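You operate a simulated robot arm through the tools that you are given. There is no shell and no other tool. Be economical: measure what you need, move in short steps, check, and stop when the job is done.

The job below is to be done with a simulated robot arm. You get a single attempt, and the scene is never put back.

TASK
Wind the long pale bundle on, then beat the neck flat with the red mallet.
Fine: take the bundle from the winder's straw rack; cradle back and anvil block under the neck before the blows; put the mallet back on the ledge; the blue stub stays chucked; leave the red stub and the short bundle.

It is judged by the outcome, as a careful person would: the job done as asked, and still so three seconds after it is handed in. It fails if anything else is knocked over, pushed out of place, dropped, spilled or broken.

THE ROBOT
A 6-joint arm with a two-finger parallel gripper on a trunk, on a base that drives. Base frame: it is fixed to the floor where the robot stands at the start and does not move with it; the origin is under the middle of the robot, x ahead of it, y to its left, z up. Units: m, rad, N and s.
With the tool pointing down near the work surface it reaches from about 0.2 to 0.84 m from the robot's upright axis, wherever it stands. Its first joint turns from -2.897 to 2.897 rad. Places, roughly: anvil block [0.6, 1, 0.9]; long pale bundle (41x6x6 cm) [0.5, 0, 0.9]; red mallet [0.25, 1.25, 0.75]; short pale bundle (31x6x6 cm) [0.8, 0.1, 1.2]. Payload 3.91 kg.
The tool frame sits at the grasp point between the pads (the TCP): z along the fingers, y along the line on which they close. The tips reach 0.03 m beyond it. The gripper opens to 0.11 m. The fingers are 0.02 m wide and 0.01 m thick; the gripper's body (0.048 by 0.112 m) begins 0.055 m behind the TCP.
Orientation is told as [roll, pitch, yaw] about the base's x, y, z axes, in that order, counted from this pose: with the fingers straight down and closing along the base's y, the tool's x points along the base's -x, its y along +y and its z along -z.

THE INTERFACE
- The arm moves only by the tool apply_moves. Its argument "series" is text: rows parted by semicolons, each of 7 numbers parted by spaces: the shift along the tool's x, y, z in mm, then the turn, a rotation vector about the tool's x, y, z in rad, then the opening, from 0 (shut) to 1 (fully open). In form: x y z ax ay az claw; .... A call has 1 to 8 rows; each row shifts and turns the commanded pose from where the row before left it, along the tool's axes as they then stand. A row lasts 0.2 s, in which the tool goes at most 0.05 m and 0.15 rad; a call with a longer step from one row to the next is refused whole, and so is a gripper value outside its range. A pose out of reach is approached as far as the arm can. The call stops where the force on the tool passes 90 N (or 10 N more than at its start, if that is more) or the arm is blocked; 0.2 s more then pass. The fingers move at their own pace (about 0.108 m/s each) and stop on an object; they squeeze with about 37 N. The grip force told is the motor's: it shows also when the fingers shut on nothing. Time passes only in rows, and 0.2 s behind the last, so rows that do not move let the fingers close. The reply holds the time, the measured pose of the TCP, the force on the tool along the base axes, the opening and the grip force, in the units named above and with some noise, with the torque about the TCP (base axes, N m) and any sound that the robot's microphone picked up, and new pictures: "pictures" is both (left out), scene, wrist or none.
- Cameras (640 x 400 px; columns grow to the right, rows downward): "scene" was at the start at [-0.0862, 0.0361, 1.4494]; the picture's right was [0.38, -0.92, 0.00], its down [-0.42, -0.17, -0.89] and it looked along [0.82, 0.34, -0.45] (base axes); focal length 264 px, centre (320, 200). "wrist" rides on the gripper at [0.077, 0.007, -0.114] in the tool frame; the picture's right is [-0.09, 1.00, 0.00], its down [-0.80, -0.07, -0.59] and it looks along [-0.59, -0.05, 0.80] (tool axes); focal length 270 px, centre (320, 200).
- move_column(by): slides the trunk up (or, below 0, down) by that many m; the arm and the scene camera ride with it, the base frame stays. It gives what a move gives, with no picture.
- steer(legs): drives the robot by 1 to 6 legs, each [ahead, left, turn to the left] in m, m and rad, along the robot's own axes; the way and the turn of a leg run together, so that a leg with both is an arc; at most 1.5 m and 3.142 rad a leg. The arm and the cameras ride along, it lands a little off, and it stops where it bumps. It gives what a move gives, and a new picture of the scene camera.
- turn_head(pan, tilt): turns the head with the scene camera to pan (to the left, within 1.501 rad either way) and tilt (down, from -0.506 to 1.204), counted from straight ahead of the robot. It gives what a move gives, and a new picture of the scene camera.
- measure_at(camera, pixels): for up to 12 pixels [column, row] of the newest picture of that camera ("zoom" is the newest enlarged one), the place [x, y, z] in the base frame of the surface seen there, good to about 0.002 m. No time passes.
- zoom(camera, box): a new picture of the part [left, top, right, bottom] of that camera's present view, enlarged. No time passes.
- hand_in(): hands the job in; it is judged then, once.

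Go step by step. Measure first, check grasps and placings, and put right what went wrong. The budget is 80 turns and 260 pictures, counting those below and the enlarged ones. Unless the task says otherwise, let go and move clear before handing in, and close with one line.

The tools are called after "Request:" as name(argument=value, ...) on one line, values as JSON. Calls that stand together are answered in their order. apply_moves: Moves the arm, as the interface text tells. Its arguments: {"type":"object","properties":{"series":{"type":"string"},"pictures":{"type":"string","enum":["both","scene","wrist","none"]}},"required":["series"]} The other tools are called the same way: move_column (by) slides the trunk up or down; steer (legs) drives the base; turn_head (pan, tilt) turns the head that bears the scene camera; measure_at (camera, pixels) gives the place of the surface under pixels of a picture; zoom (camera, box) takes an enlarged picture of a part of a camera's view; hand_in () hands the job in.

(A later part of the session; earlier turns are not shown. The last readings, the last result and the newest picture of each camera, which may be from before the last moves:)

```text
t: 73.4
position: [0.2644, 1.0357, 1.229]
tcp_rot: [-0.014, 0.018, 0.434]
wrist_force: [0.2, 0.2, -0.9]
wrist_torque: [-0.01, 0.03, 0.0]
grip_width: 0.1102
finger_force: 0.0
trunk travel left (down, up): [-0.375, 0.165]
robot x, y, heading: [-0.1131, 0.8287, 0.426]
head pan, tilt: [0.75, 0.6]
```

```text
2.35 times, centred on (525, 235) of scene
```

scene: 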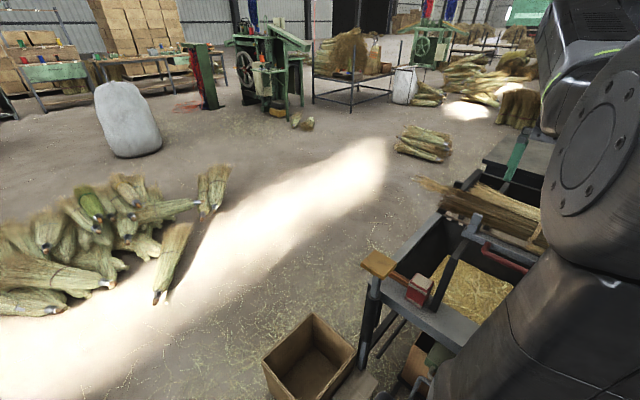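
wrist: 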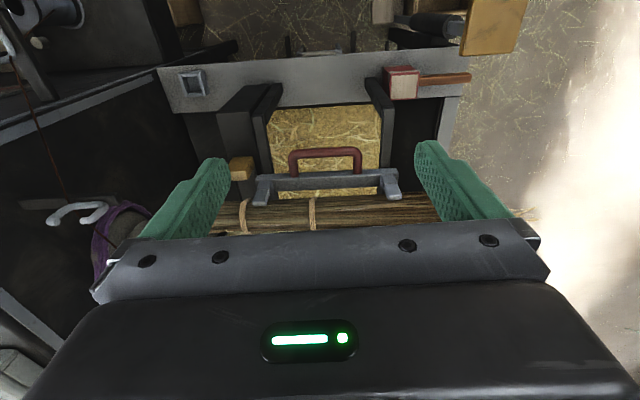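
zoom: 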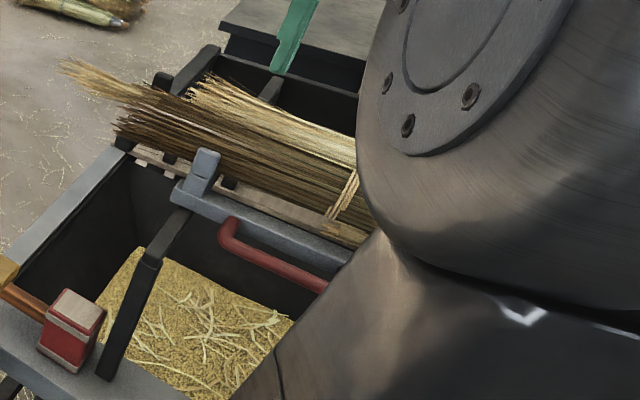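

Request:
measure_at(camera="zoom", pixels=[[75, 80], [130, 110], [200, 140], [280, 180], [345, 200], [280, 120], [330, 150], [205, 170], [350, 235], [300, 270]])

Request:
measure_at(camera="wrist", pixels=[[243, 215], [311, 215], [262, 190], [395, 190], [320, 152], [350, 205], [420, 210], [240, 168], [225, 240], [320, 180], [311, 228], [311, 200]])

Request:
apply_moves(series="-45 -20 0 0 0 0 1;-45 -20 0 0 0 0 1;0 0 -30 0 0 0 1", pictures="wrist")

Request:
zoom(camera="wrist", box=[150, 60, 490, 250])

```text
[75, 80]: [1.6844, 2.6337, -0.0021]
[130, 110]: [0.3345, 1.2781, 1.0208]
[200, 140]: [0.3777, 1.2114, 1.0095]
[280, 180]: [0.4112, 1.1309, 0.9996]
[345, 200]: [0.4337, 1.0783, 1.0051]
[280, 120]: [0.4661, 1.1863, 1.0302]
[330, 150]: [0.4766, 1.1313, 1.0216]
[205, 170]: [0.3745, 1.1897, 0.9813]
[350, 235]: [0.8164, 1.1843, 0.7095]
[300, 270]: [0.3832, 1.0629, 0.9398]
```

```text
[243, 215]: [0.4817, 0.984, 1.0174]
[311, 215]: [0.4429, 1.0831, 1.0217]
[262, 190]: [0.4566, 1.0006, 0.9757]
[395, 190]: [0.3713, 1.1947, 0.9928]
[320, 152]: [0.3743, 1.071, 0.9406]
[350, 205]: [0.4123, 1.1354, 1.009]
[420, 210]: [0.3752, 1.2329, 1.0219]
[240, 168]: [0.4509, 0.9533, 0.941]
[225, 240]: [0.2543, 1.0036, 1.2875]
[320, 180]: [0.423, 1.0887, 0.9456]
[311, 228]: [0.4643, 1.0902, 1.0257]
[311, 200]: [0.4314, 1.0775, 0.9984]
```

```text
t: 74.2
position: [0.3661, 1.0344, 1.2545]
tcp_rot: [-0.015, 0.02, 0.434]
wrist_force: [-0.5, -0.7, -0.3]
wrist_torque: [0.03, -0.01, -0.04]
grip_width: 0.1101
finger_force: 0.0
trunk travel left (down, up): [-0.375, 0.165]
robot x, y, heading: [-0.1116, 0.8304, 0.422]
head pan, tilt: [0.75, 0.6]
```

wrist: 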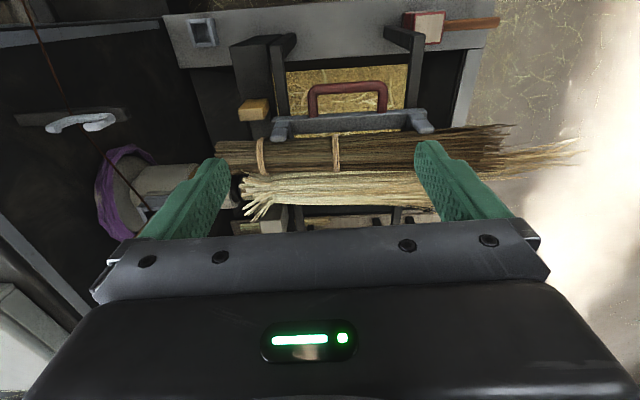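

```text
1.88 times, centred on (320, 155) of wrist
```

zoom: 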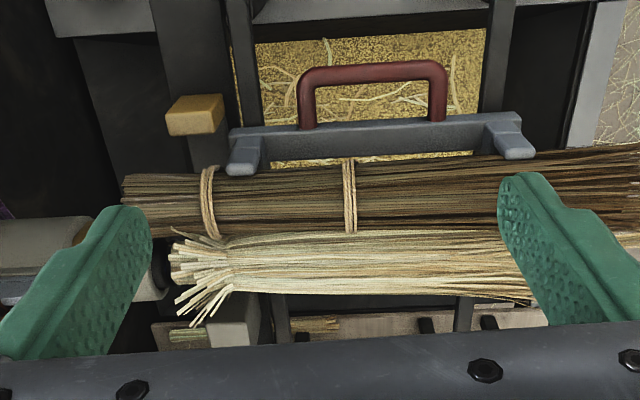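

The bundle now lies snugly against the chucked head, end at the neck. Next I go over the treadle's yellow plate and turn the head to watch the RINGS pointer.

Request:
apply_moves(series="18 45 0 0 0 0 1;18 45 0 0 0 0 1;18 45 0 0 0 0 1;18 45 0 0 0 0 0;18 45 0 0 0 0 0;18 45 0 0 0 0 0;18 42 0 0 0 0 0", pictures="wrist")

Request:
turn_head(pan=-0.75, tilt=0.45)

Request:
measure_at(camera="wrist", pixels=[[320, 100], [350, 60], [290, 60], [330, 30], [330, 60], [380, 130]])

```text
t: 75.8
position: [0.1251, 1.2628, 1.2547]
tcp_rot: [-0.015, 0.02, 0.431]
wrist_force: [-0.1, 0.3, -0.7]
wrist_torque: [-0.02, -0.01, 0.0]
grip_width: 0.0
finger_force: 37.6
trunk travel left (down, up): [-0.375, 0.165]
robot x, y, heading: [-0.1141, 0.8307, 0.42]
head pan, tilt: [0.75, 0.6]
```

wrist: 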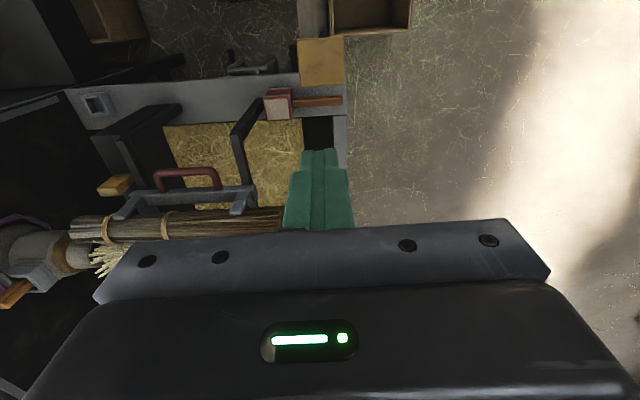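

```text
t: 77.4
position: [0.1256, 1.2633, 1.2552]
tcp_rot: [-0.014, 0.018, 0.434]
wrist_force: [-0.2, -0.1, -0.1]
wrist_torque: [0.04, 0.01, 0.01]
grip_width: 0.0
finger_force: 36.9
trunk travel left (down, up): [-0.375, 0.165]
robot x, y, heading: [-0.114, 0.8312, 0.421]
head pan, tilt: [-0.75, 0.45]
```

scene: 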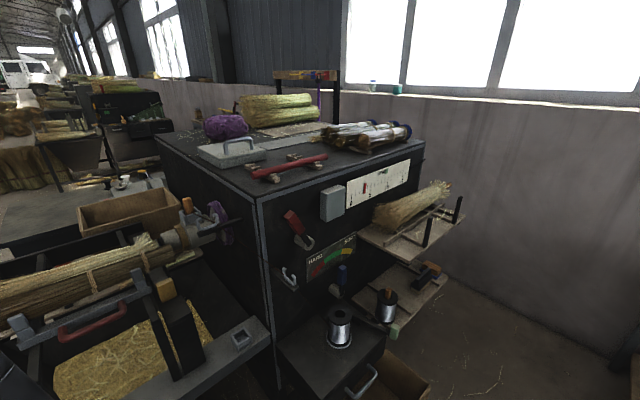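

```text
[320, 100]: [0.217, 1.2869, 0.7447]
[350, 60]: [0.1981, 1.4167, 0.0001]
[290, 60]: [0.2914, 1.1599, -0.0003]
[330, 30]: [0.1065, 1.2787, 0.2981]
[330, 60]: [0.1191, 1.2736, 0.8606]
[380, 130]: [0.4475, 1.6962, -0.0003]
```

Great view: chuck at (190,230), scale at (380,190). I zoom on both.

Request:
zoom(camera="scene", box=[0, 190, 250, 350])

Request:
zoom(camera="scene", box=[270, 150, 430, 300])

Request:
zoom(camera="scene", box=[130, 190, 230, 260])

```text
2.50 times, centred on (125, 270) of scene
```

zoom: 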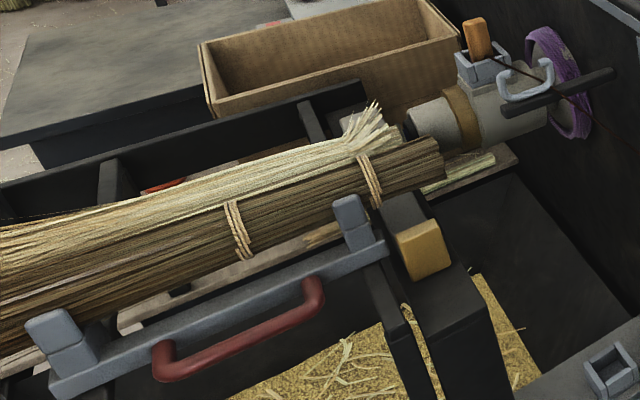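

```text
2.67 times, centred on (350, 225) of scene
```

zoom: 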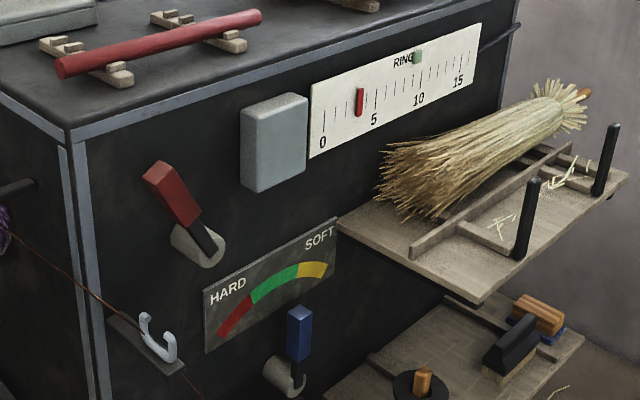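

```text
5.71 times, centred on (180, 225) of scene
```

zoom: 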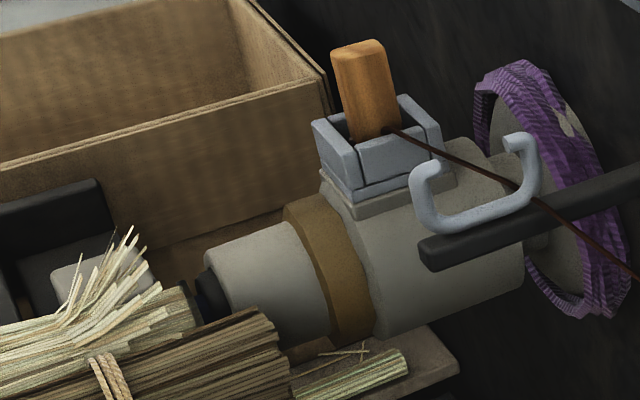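

The wire runs through the hook to the chuck, so winding is set. I lower to just above the treadle plate (z 0.86).

Request:
apply_moves(series="0 0 48 0 0 0 0;0 0 48 0 0 0 0;0 0 48 0 0 0 0;0 0 48 0 0 0 0;0 0 48 0 0 0 0;0 0 48 0 0 0 0;0 0 48 0 0 0 0;0 0 15 0 0 0 0", pictures="wrist")

Request:
apply_moves(series="0 0 10 0 0 0 0;0 0 10 0 0 0 0;0 0 10 0 0 0 0", pictures="scene")

Request:
zoom(camera="scene", box=[130, 150, 430, 300])

```text
t: 79.2
position: [0.118, 1.2578, 0.9021]
tcp_rot: [-0.014, 0.019, 0.433]
wrist_force: [-0.9, -0.9, 0.4]
wrist_torque: [-0.02, -0.03, 0.0]
grip_width: 0.0003
finger_force: 36.8
trunk travel left (down, up): [-0.375, 0.165]
robot x, y, heading: [-0.1117, 0.8309, 0.418]
head pan, tilt: [-0.75, 0.45]
```

wrist: 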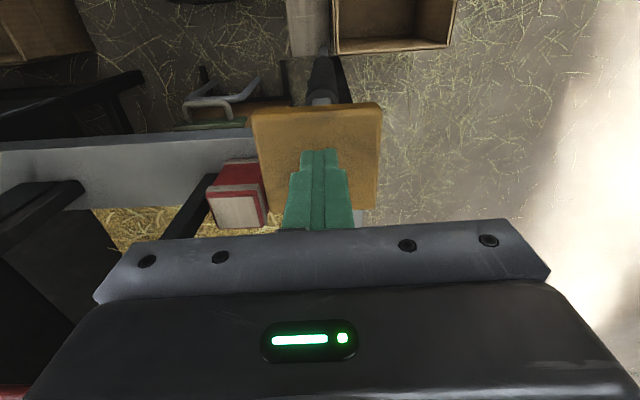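

```text
t: 80.0
position: [0.1177, 1.2588, 0.8727]
tcp_rot: [-0.012, 0.019, 0.432]
wrist_force: [5.2, 3.3, 7.1]
wrist_torque: [0.17, -0.16, 0.0]
grip_width: 0.0
finger_force: 36.8
trunk travel left (down, up): [-0.375, 0.165]
robot x, y, heading: [-0.1137, 0.8285, 0.419]
head pan, tilt: [-0.75, 0.45]
```

scene: 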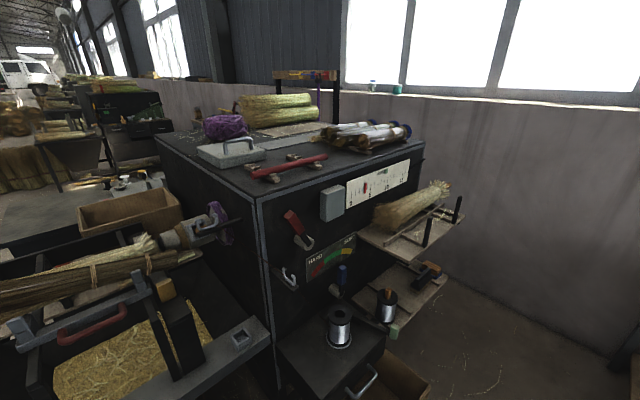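

```text
2.13 times, centred on (280, 225) of scene
```

zoom: 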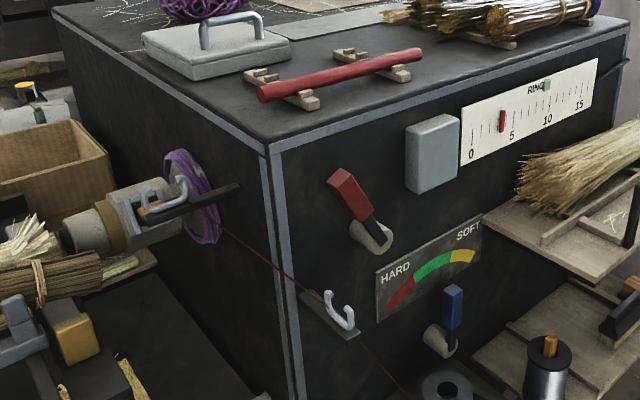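

Pressing the treadle turns the chuck (the peg swung round). I keep holding it and watch the ring count.

Request:
apply_moves(series="0 0 0 0 0 0 0;0 0 0 0 0 0 0;0 0 0 0 0 0 0;0 0 0 0 0 0 0", pictures="scene")

Request:
zoom(camera="scene", box=[330, 150, 430, 220])

Request:
zoom(camera="scene", box=[30, 190, 270, 340])

```text
t: 81.0
position: [0.1163, 1.2581, 0.8719]
tcp_rot: [-0.011, 0.02, 0.433]
wrist_force: [3.5, 3.6, 6.8]
wrist_torque: [0.16, -0.19, -0.05]
grip_width: 0.0001
finger_force: 36.8
trunk travel left (down, up): [-0.375, 0.165]
robot x, y, heading: [-0.1144, 0.8259, 0.42]
head pan, tilt: [-0.75, 0.45]
```

scene: 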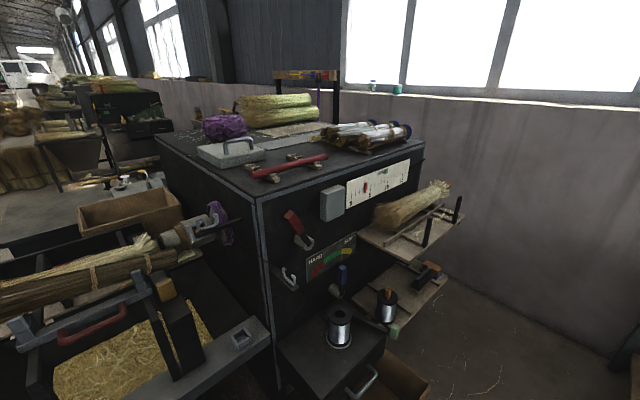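

```text
5.71 times, centred on (380, 185) of scene
```

zoom: 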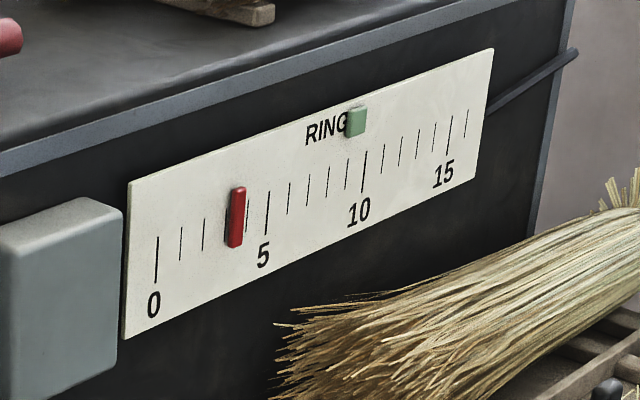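

```text
2.67 times, centred on (150, 265) of scene
```

zoom: 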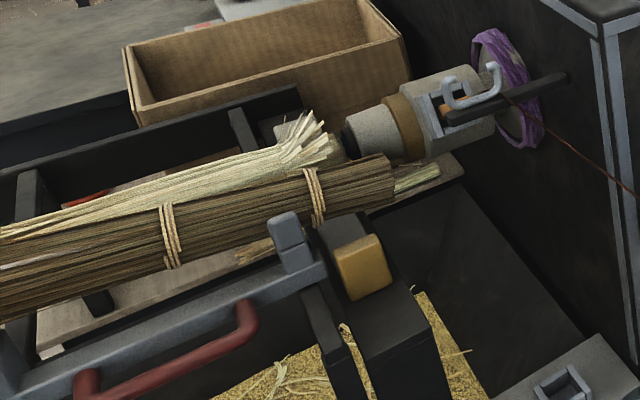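

Pointer reads ≈3.6; the chuck stopped a quarter turn on. I press the treadle a bit deeper.

Request:
apply_moves(series="0 0 10 0 0 0 0;0 0 10 0 0 0 0;0 0 0 0 0 0 0", pictures="scene")

Request:
zoom(camera="scene", box=[330, 150, 430, 220])

Request:
zoom(camera="scene", box=[30, 190, 270, 340])

```text
t: 81.8
position: [0.1169, 1.2582, 0.8518]
tcp_rot: [-0.013, 0.019, 0.433]
wrist_force: [-1.2, -1.0, 8.1]
wrist_torque: [0.03, 0.01, 0.02]
grip_width: 0.0
finger_force: 37.2
trunk travel left (down, up): [-0.375, 0.165]
robot x, y, heading: [-0.1127, 0.8295, 0.419]
head pan, tilt: [-0.75, 0.45]
```

scene: 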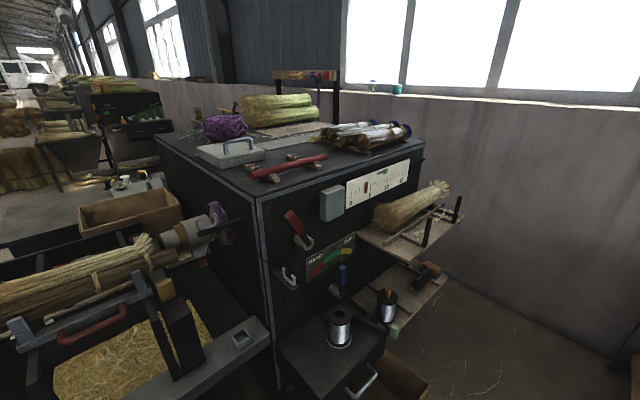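

```text
5.71 times, centred on (380, 185) of scene
```

zoom: 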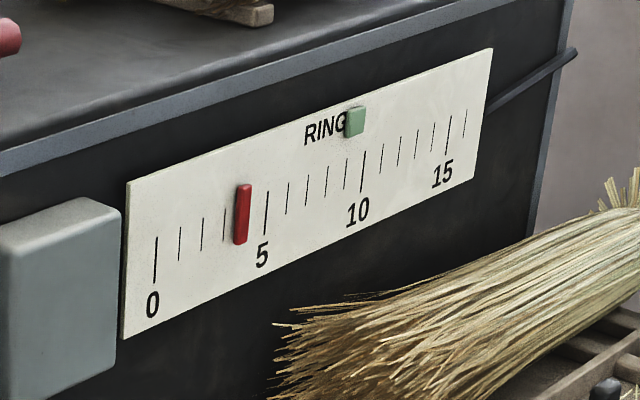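

```text
2.67 times, centred on (150, 265) of scene
```

zoom: 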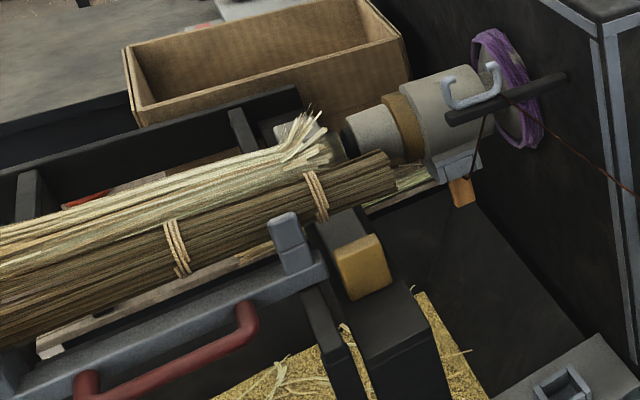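

Deeper pressing turned it another quarter. I hold to learn whether the rotation follows depth or time.

Request:
apply_moves(series="0 0 0 0 0 0 0;0 0 0 0 0 0 0;0 0 0 0 0 0 0;0 0 0 0 0 0 0;0 0 0 0 0 0 0", pictures="scene")

Request:
zoom(camera="scene", box=[330, 150, 430, 220])

Request:
zoom(camera="scene", box=[30, 190, 270, 340])

```text
t: 83.0
position: [0.1173, 1.2581, 0.8517]
tcp_rot: [-0.012, 0.018, 0.433]
wrist_force: [-3.4, -3.6, 6.7]
wrist_torque: [-0.03, 0.07, 0.0]
grip_width: 0.0001
finger_force: 36.6
trunk travel left (down, up): [-0.375, 0.165]
robot x, y, heading: [-0.1125, 0.8302, 0.419]
head pan, tilt: [-0.75, 0.45]
```

scene: 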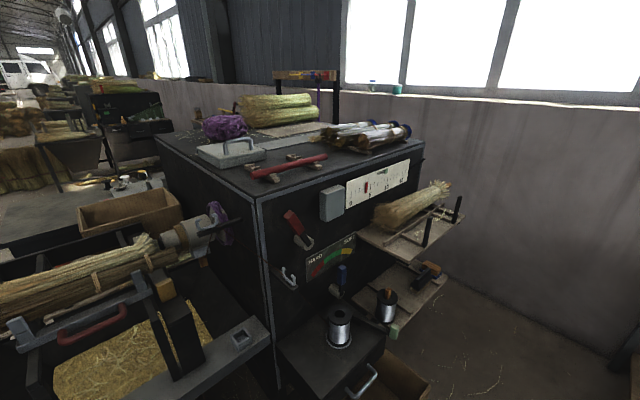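

```text
5.71 times, centred on (380, 185) of scene
```

zoom: 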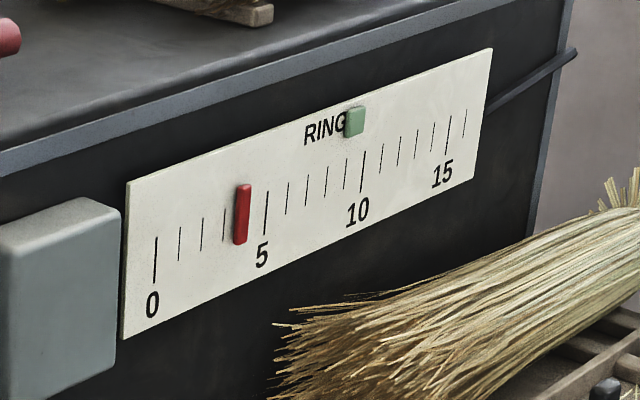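

```text
2.67 times, centred on (150, 265) of scene
```

zoom: 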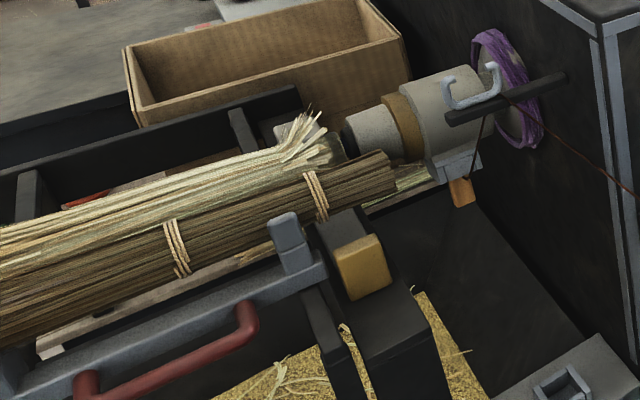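

Rotation follows treadle depth, so it must be pumped (½ turn ≈ ½ ring). I measure the scale to know the target precisely.

Request:
zoom(camera="scene", box=[330, 150, 430, 220])

Request:
measure_at(camera="zoom", pixels=[[156, 240], [178, 243], [266, 215], [363, 170], [448, 135], [355, 122], [350, 122], [361, 122], [242, 215], [237, 215], [247, 215], [355, 115]])

Request:
apply_moves(series="0 0 20 0 0 0 0;0 0 20 0 0 0 0;0 0 20 0 0 0 0;0 0 20 0 0 0 0;0 0 0 0 0 0 0", pictures="scene")

Request:
zoom(camera="scene", box=[330, 150, 430, 220])

```text
5.71 times, centred on (380, 185) of scene
```

zoom: 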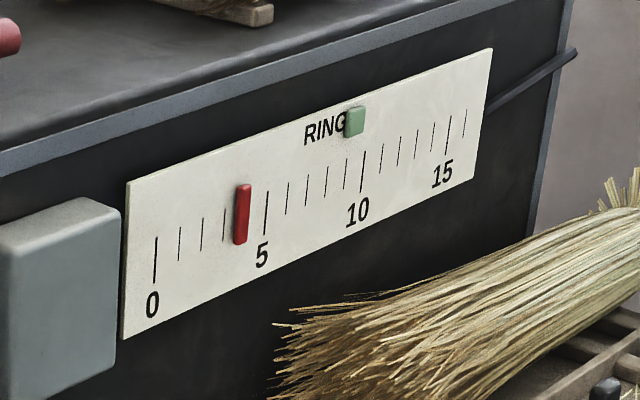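

```text
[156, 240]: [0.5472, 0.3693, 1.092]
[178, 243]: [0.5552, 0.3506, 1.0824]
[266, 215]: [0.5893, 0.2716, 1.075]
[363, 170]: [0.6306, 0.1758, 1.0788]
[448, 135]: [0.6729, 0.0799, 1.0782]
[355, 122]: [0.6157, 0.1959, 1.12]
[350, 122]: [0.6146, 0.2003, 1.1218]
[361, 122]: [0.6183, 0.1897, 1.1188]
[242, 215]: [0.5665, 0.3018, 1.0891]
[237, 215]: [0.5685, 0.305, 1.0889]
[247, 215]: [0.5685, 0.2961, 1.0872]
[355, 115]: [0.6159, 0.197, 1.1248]
```

```text
t: 83.8
position: [0.1172, 1.2561, 0.8053]
tcp_rot: [0.003, 0.0, 0.433]
wrist_force: [-9.5, -21.2, 64.6]
wrist_torque: [-0.78, 0.48, -0.13]
grip_width: 0.0
finger_force: 37.1
trunk travel left (down, up): [-0.375, 0.165]
robot x, y, heading: [-0.1155, 0.8309, 0.417]
head pan, tilt: [-0.75, 0.45]
heard: click
stopped in row 4: the force on the tool passed its limit (the readings are from after the stop); the commanded pose is now the measured one
```

scene: 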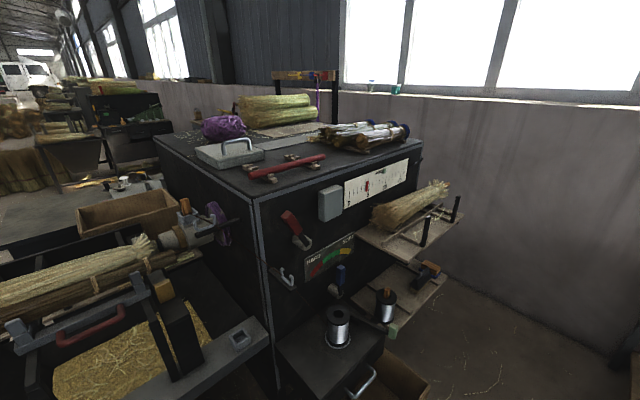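

```text
5.71 times, centred on (380, 185) of scene
```

zoom: 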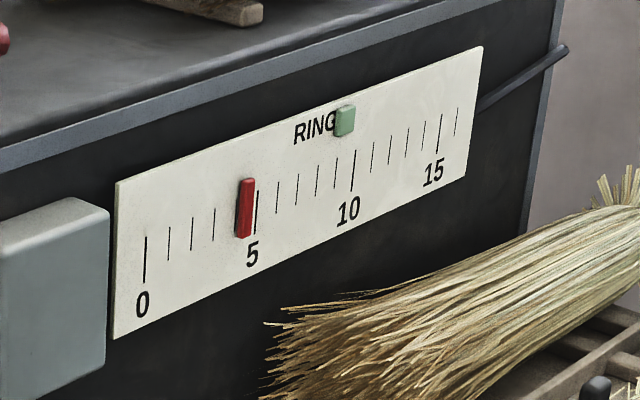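

A full stroke ends in a click and gives one ring; the scale works out to 3 at start, ≈4 now, and the green mark at 9. I do one measured stroke, stopping just above the hard stop.

Request:
apply_moves(series="0 0 -48 0 0 0 0;0 0 -46 0 0 0 0;0 0 0 0 0 0 0;0 0 30 0 0 0 0;0 0 30 0 0 0 0;0 0 28 0 0 0 0;0 0 0 0 0 0 0", pictures="scene")

Request:
zoom(camera="scene", box=[330, 150, 430, 220])

Request:
zoom(camera="scene", box=[30, 190, 270, 340])

```text
t: 85.5
position: [0.1161, 1.2613, 0.8052]
tcp_rot: [-0.001, 0.003, 0.435]
wrist_force: [-6.2, 10.7, 25.3]
wrist_torque: [0.39, 0.0, 0.14]
grip_width: 0.0
finger_force: 37.1
trunk travel left (down, up): [-0.375, 0.165]
robot x, y, heading: [-0.1152, 0.8274, 0.426]
head pan, tilt: [-0.75, 0.45]
heard: click
```

scene: 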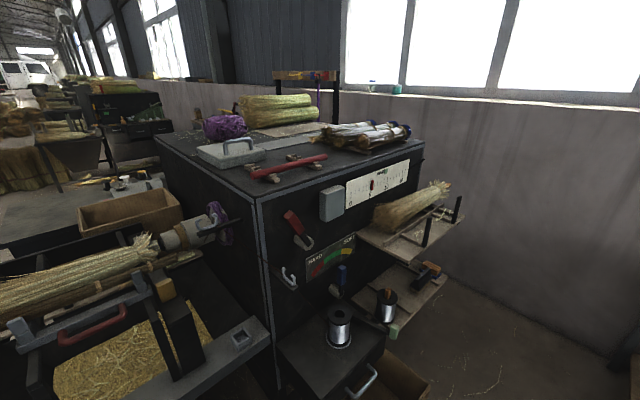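

```text
5.71 times, centred on (380, 185) of scene
```

zoom: 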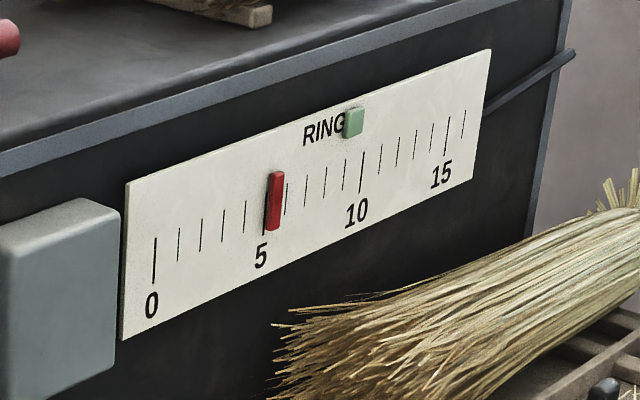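

```text
2.67 times, centred on (150, 265) of scene
```

zoom: 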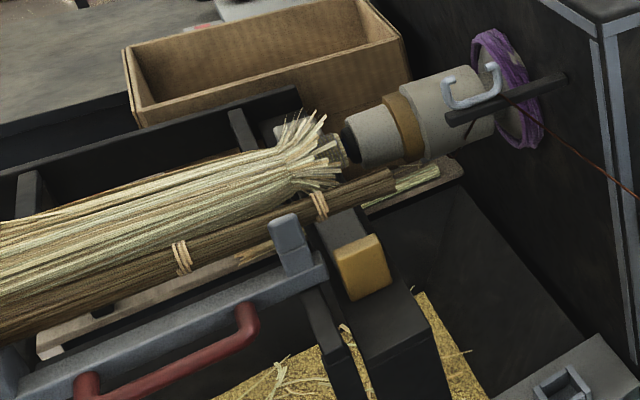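

Pointer now at ≈5. The bundle appears to be drawn round against the head. I do two more strokes and check.

Request:
apply_moves(series="0 0 -48 0 0 0 0;0 0 -47 0 0 0 0;0 0 0 0 0 0 0;0 0 32 0 0 0 0;0 0 32 0 0 0 0;0 0 28 0 0 0 0;0 0 0 0 0 0 0", pictures="scene")

Request:
zoom(camera="scene", box=[0, 190, 250, 350])

Request:
zoom(camera="scene", box=[330, 150, 430, 220])

```text
t: 87.0
position: [0.1158, 1.2615, 0.807]
tcp_rot: [0.001, 0.004, 0.435]
wrist_force: [7.5, -3.2, 13.3]
wrist_torque: [-0.05, -0.36, -0.06]
grip_width: 0.0
finger_force: 37.2
trunk travel left (down, up): [-0.375, 0.165]
robot x, y, heading: [-0.1147, 0.8338, 0.422]
head pan, tilt: [-0.75, 0.45]
heard: click
```

scene: 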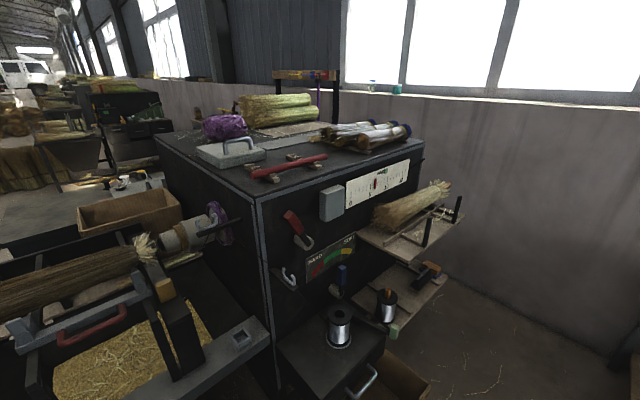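

```text
2.50 times, centred on (125, 270) of scene
```

zoom: 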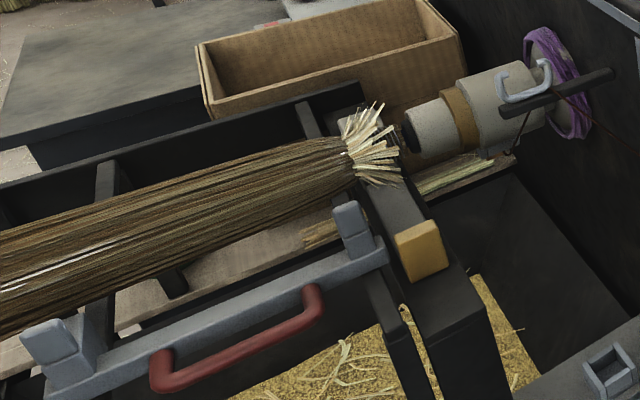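

```text
5.71 times, centred on (380, 185) of scene
```

zoom: 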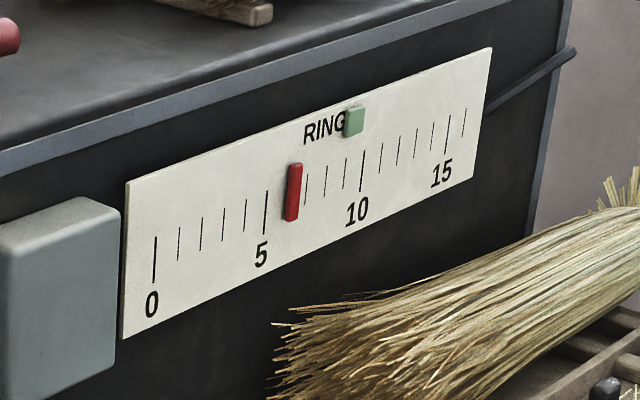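

The bundle is now wrapped on as the outer layer and the pointer is at 6. Three more strokes to reach the green mark at 9.

Request:
apply_moves(series="0 0 -48 0 0 0 0;0 0 -47 0 0 0 0;0 0 0 0 0 0 0;0 0 32 0 0 0 0;0 0 32 0 0 0 0;0 0 29 0 0 0 0;0 0 0 0 0 0 0", pictures="none")

Request:
apply_moves(series="0 0 -48 0 0 0 0;0 0 -47 0 0 0 0;0 0 0 0 0 0 0;0 0 32 0 0 0 0;0 0 32 0 0 0 0;0 0 29 0 0 0 0;0 0 0 0 0 0 0", pictures="scene")

Request:
zoom(camera="scene", box=[330, 150, 430, 220])

```text
t: 88.7
position: [0.1187, 1.2622, 0.8081]
tcp_rot: [0.001, 0.004, 0.433]
wrist_force: [-7.4, 2.0, 13.3]
wrist_torque: [0.14, 0.11, 0.11]
grip_width: 0.0
finger_force: 37.8
trunk travel left (down, up): [-0.375, 0.165]
robot x, y, heading: [-0.1138, 0.8314, 0.418]
head pan, tilt: [-0.75, 0.45]
heard: click
```

```text
t: 90.2
position: [0.1194, 1.2614, 0.8149]
tcp_rot: [-0.002, 0.005, 0.434]
wrist_force: [3.1, 5.1, 13.2]
wrist_torque: [0.19, -0.21, 0.06]
grip_width: 0.0
finger_force: 36.6
trunk travel left (down, up): [-0.375, 0.165]
robot x, y, heading: [-0.1142, 0.8307, 0.418]
head pan, tilt: [-0.75, 0.45]
heard: click
```

scene: 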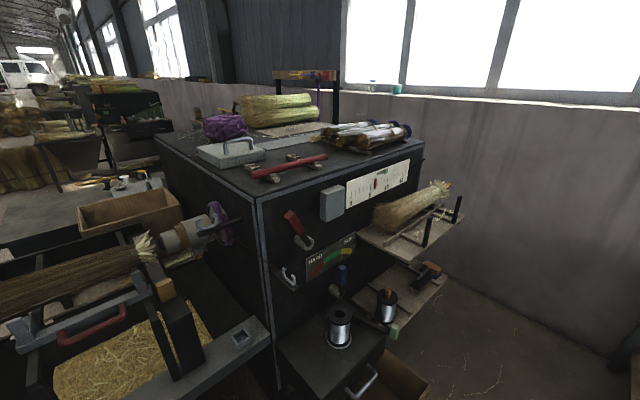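

```text
5.71 times, centred on (380, 185) of scene
```

zoom: 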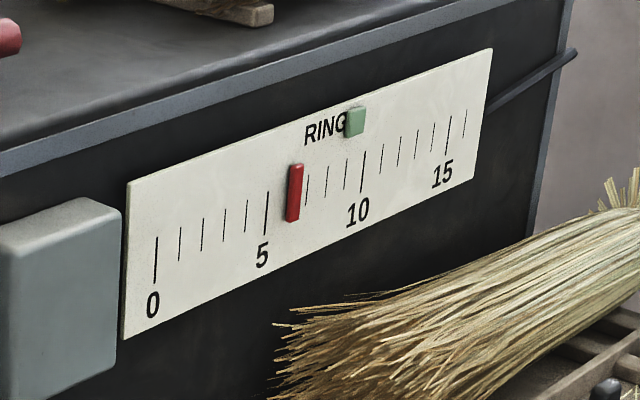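

Two more clicks but the pointer stayed at 6. I look at the neck, wire and spool before pumping further.

Request:
zoom(camera="scene", box=[110, 190, 270, 290])

Request:
zoom(camera="scene", box=[250, 200, 410, 370])

Request:
apply_moves(series="0 0 -48 0 0 0 0;0 0 -48 0 0 0 0;0 0 -30 0 0 0 0;0 0 0 0 0 0 0", pictures="both")

Request:
zoom(camera="scene", box=[110, 190, 270, 290])

```text
4.00 times, centred on (190, 240) of scene
```

zoom: 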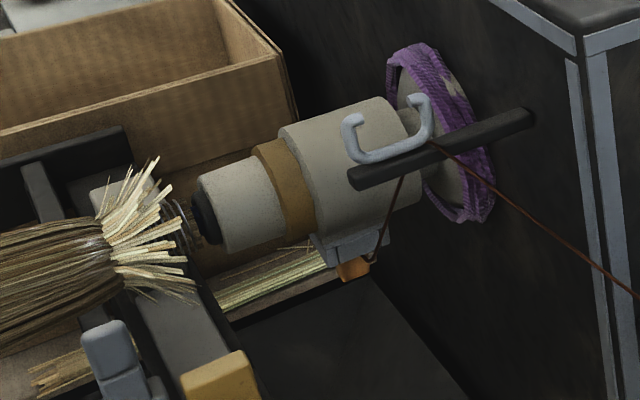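

```text
2.35 times, centred on (330, 285) of scene
```

zoom: 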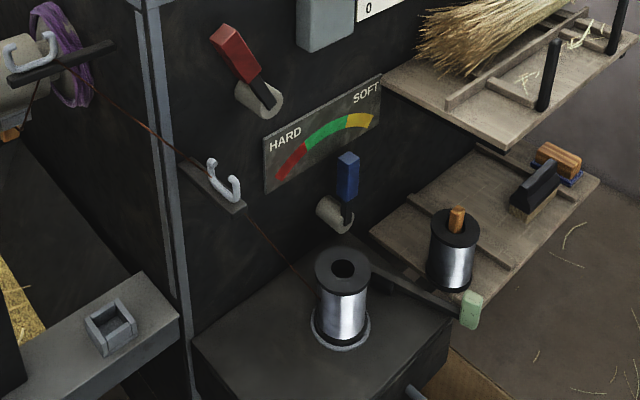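

```text
t: 91.2
position: [0.1168, 1.2618, 0.9409]
tcp_rot: [-0.002, 0.006, 0.435]
wrist_force: [-0.2, -0.6, -0.8]
wrist_torque: [0.02, -0.02, -0.03]
grip_width: 0.0001
finger_force: 37.0
trunk travel left (down, up): [-0.375, 0.165]
robot x, y, heading: [-0.1102, 0.8284, 0.422]
head pan, tilt: [-0.75, 0.45]
```

scene: 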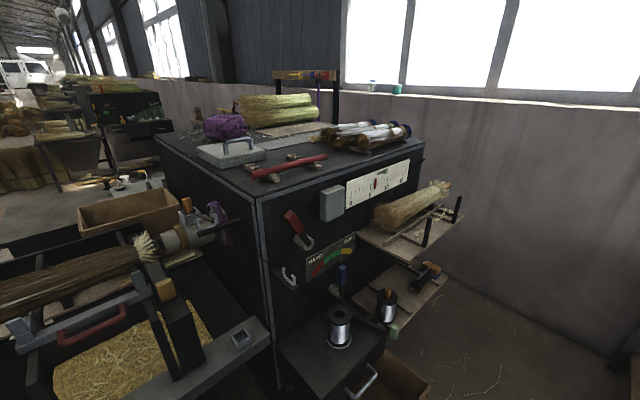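
wrist: 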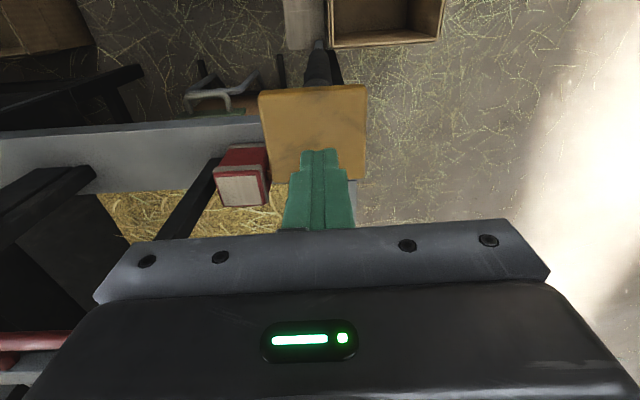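

```text
4.00 times, centred on (190, 240) of scene
```

zoom: 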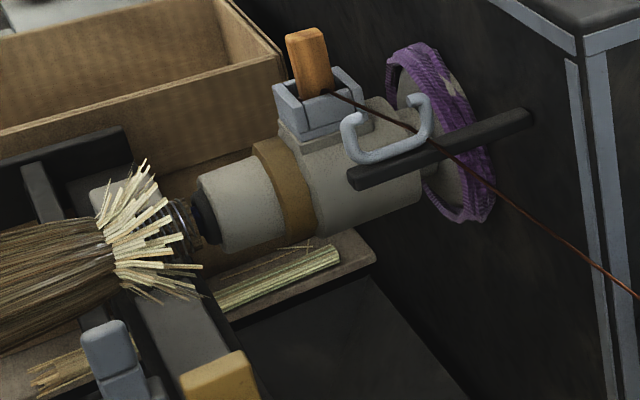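

With the treadle up the chuck returns to its home position. I do one deliberate full stroke down to the stop and check the pointer.

Request:
apply_moves(series="0 0 45 0 0 0 0;0 0 20 0 0 0 0;0 0 20 0 0 0 0;0 0 20 0 0 0 0;0 0 20 0 0 0 0;0 0 10 0 0 0 0;0 0 0 0 0 0 0", pictures="scene")

Request:
zoom(camera="scene", box=[330, 150, 430, 220])

Request:
zoom(camera="scene", box=[110, 190, 270, 290])

```text
t: 92.8
position: [0.1173, 1.2608, 0.8055]
tcp_rot: [0.004, 0.0, 0.434]
wrist_force: [1.9, 7.8, 42.2]
wrist_torque: [0.13, 0.0, -0.1]
grip_width: 0.0001
finger_force: 37.1
trunk travel left (down, up): [-0.375, 0.165]
robot x, y, heading: [-0.1085, 0.8303, 0.418]
head pan, tilt: [-0.75, 0.45]
heard: click
```

scene: 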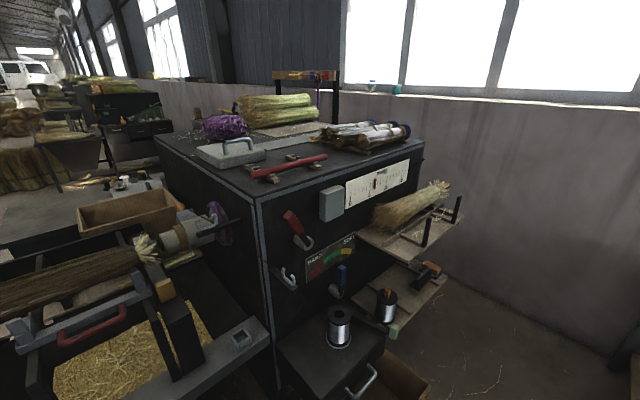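

```text
5.71 times, centred on (380, 185) of scene
```

zoom: 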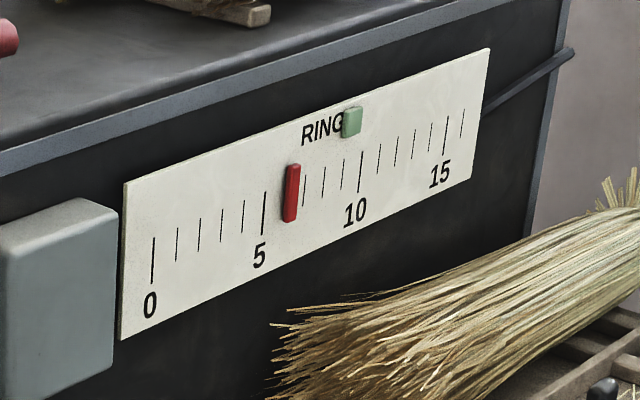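

```text
4.00 times, centred on (190, 240) of scene
```

zoom: 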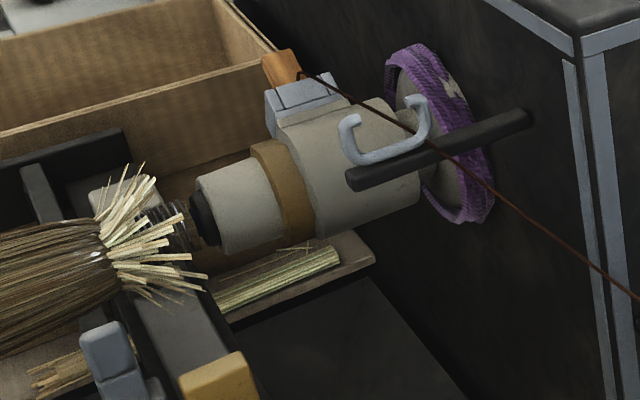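

The pointer stays at 6: this bundle got its 3 rings (3→6), it forms a full outer layer, and further strokes add nothing. I leave the treadle and go above the cradle handle.

Request:
apply_moves(series="0 0 -48 0 0 0 0;0 0 -48 0 0 0 0;0 0 -48 0 0 0 0.3;0 0 -48 0 0 0 0.5;0 0 -48 0 0 0 0.5;0 0 -48 0 0 0 0.5;-40 -25 0 0 0 0 0.5;-40 -25 0 0 0 0 0.5", pictures="none")

Request:
apply_moves(series="-30 -35 0 0 0 0 0.5;-20 -40 0 0 0 0 0.5;0 -45 0 0 0 0 0.5;0 -45 0 0 0 0 0.5;0 -30 0 0 0 0 0.5", pictures="wrist")

Request:
zoom(camera="wrist", box=[150, 40, 490, 240])

```text
t: 94.7
position: [0.2147, 1.2478, 1.09]
tcp_rot: [-0.003, 0.006, 0.432]
wrist_force: [0.8, -0.3, -0.4]
wrist_torque: [0.03, -0.04, 0.02]
grip_width: 0.0549
finger_force: 0.1
trunk travel left (down, up): [-0.375, 0.165]
robot x, y, heading: [-0.1124, 0.8292, 0.419]
head pan, tilt: [-0.75, 0.45]
```

```text
t: 95.8
position: [0.3372, 1.0933, 1.0893]
tcp_rot: [-0.002, 0.005, 0.433]
wrist_force: [0.5, 0.5, -0.1]
wrist_torque: [0.01, 0.01, 0.02]
grip_width: 0.055
finger_force: 0.0
trunk travel left (down, up): [-0.375, 0.165]
robot x, y, heading: [-0.1125, 0.8256, 0.418]
head pan, tilt: [-0.75, 0.45]
```

wrist: 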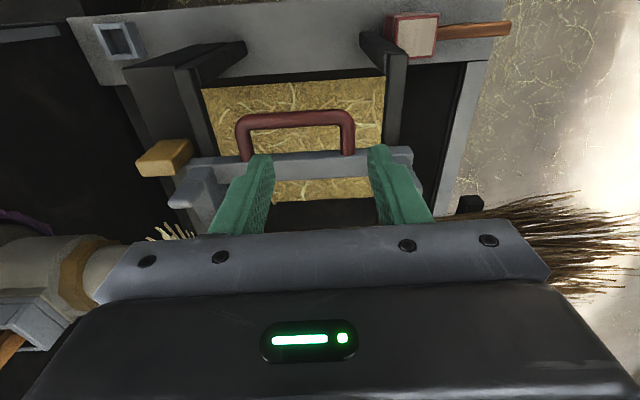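

```text
1.88 times, centred on (320, 140) of wrist
```

zoom: 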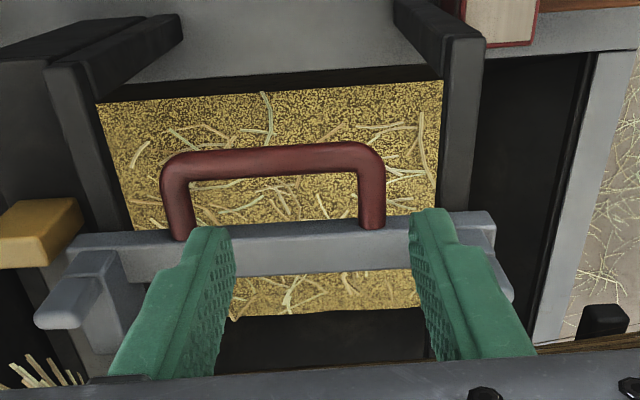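

Request:
measure_at(camera="zoom", pixels=[[270, 155], [270, 170], [180, 190], [372, 190], [372, 220], [290, 232], [290, 245], [40, 225], [80, 270], [20, 220], [60, 225], [372, 160]])

```text
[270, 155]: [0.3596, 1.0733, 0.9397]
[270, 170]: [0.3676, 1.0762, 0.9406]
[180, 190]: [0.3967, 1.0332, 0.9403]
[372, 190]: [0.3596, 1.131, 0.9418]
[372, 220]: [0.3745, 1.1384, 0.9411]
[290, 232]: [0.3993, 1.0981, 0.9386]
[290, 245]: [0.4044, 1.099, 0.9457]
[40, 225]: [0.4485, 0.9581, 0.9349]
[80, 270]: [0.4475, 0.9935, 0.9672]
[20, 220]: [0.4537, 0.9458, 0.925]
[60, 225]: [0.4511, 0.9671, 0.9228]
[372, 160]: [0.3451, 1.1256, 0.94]
```

Gap inside the red handle is 31 mm. I insert the closed fingers there and draw the cradle back.

Request:
apply_moves(series="-21 -14 0 0 0 0 0;-21 -14 0 0 0 0 0;0 0 0 0 0 0 0;0 0 48 0 0 0 0;0 0 48 0 0 0 0;0 0 46 0 0 0 0;0 0 0 0 0 0 0", pictures="wrist")

```text
t: 97.5
position: [0.3895, 1.0876, 0.9495]
tcp_rot: [-0.003, 0.005, 0.434]
wrist_force: [-0.3, -0.2, 0.2]
wrist_torque: [0.0, 0.03, 0.02]
grip_width: 0.0
finger_force: 37.5
trunk travel left (down, up): [-0.375, 0.165]
robot x, y, heading: [-0.1122, 0.8315, 0.419]
head pan, tilt: [-0.75, 0.45]
```

wrist: 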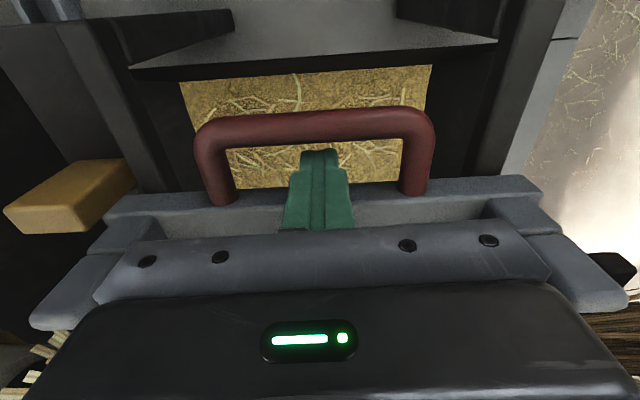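

The fingers are inside the handle loop without contact force. I pull back about 0.115 m.

Request:
apply_moves(series="20 0 0 0 0 0 0;25 0 0 0 0 0 0;25 0 0 0 0 0 0;25 0 0 0 0 0 0;12 0 0 0 0 0 0;0 0 0 0 0 0 0", pictures="both")

Request:
zoom(camera="scene", box=[0, 190, 250, 350])

```text
t: 98.8
position: [0.2982, 1.0459, 0.9504]
tcp_rot: [0.0, -0.004, 0.434]
wrist_force: [34.4, 16.9, 13.7]
wrist_torque: [-0.03, -0.53, -0.04]
grip_width: 0.0
finger_force: 37.7
trunk travel left (down, up): [-0.375, 0.165]
robot x, y, heading: [-0.1157, 0.8286, 0.42]
head pan, tilt: [-0.75, 0.45]
```

scene: 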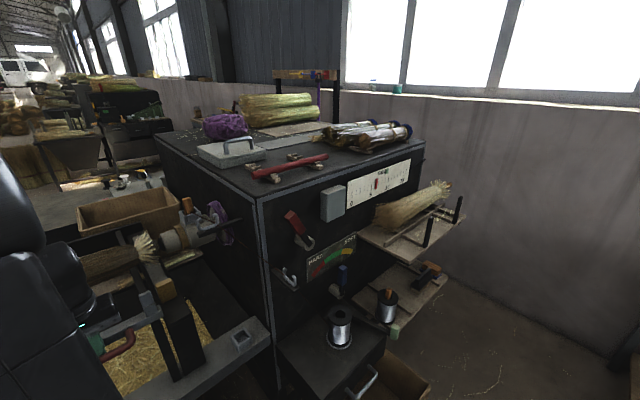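
wrist: 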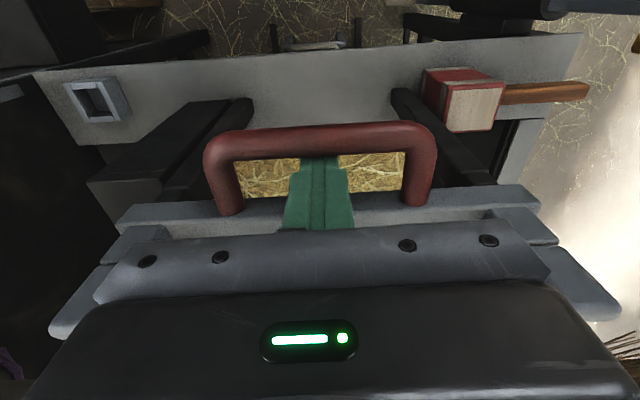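

```text
2.50 times, centred on (125, 270) of scene
```

zoom: 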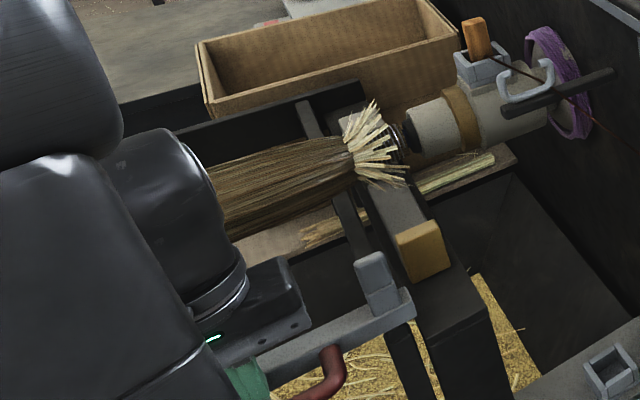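

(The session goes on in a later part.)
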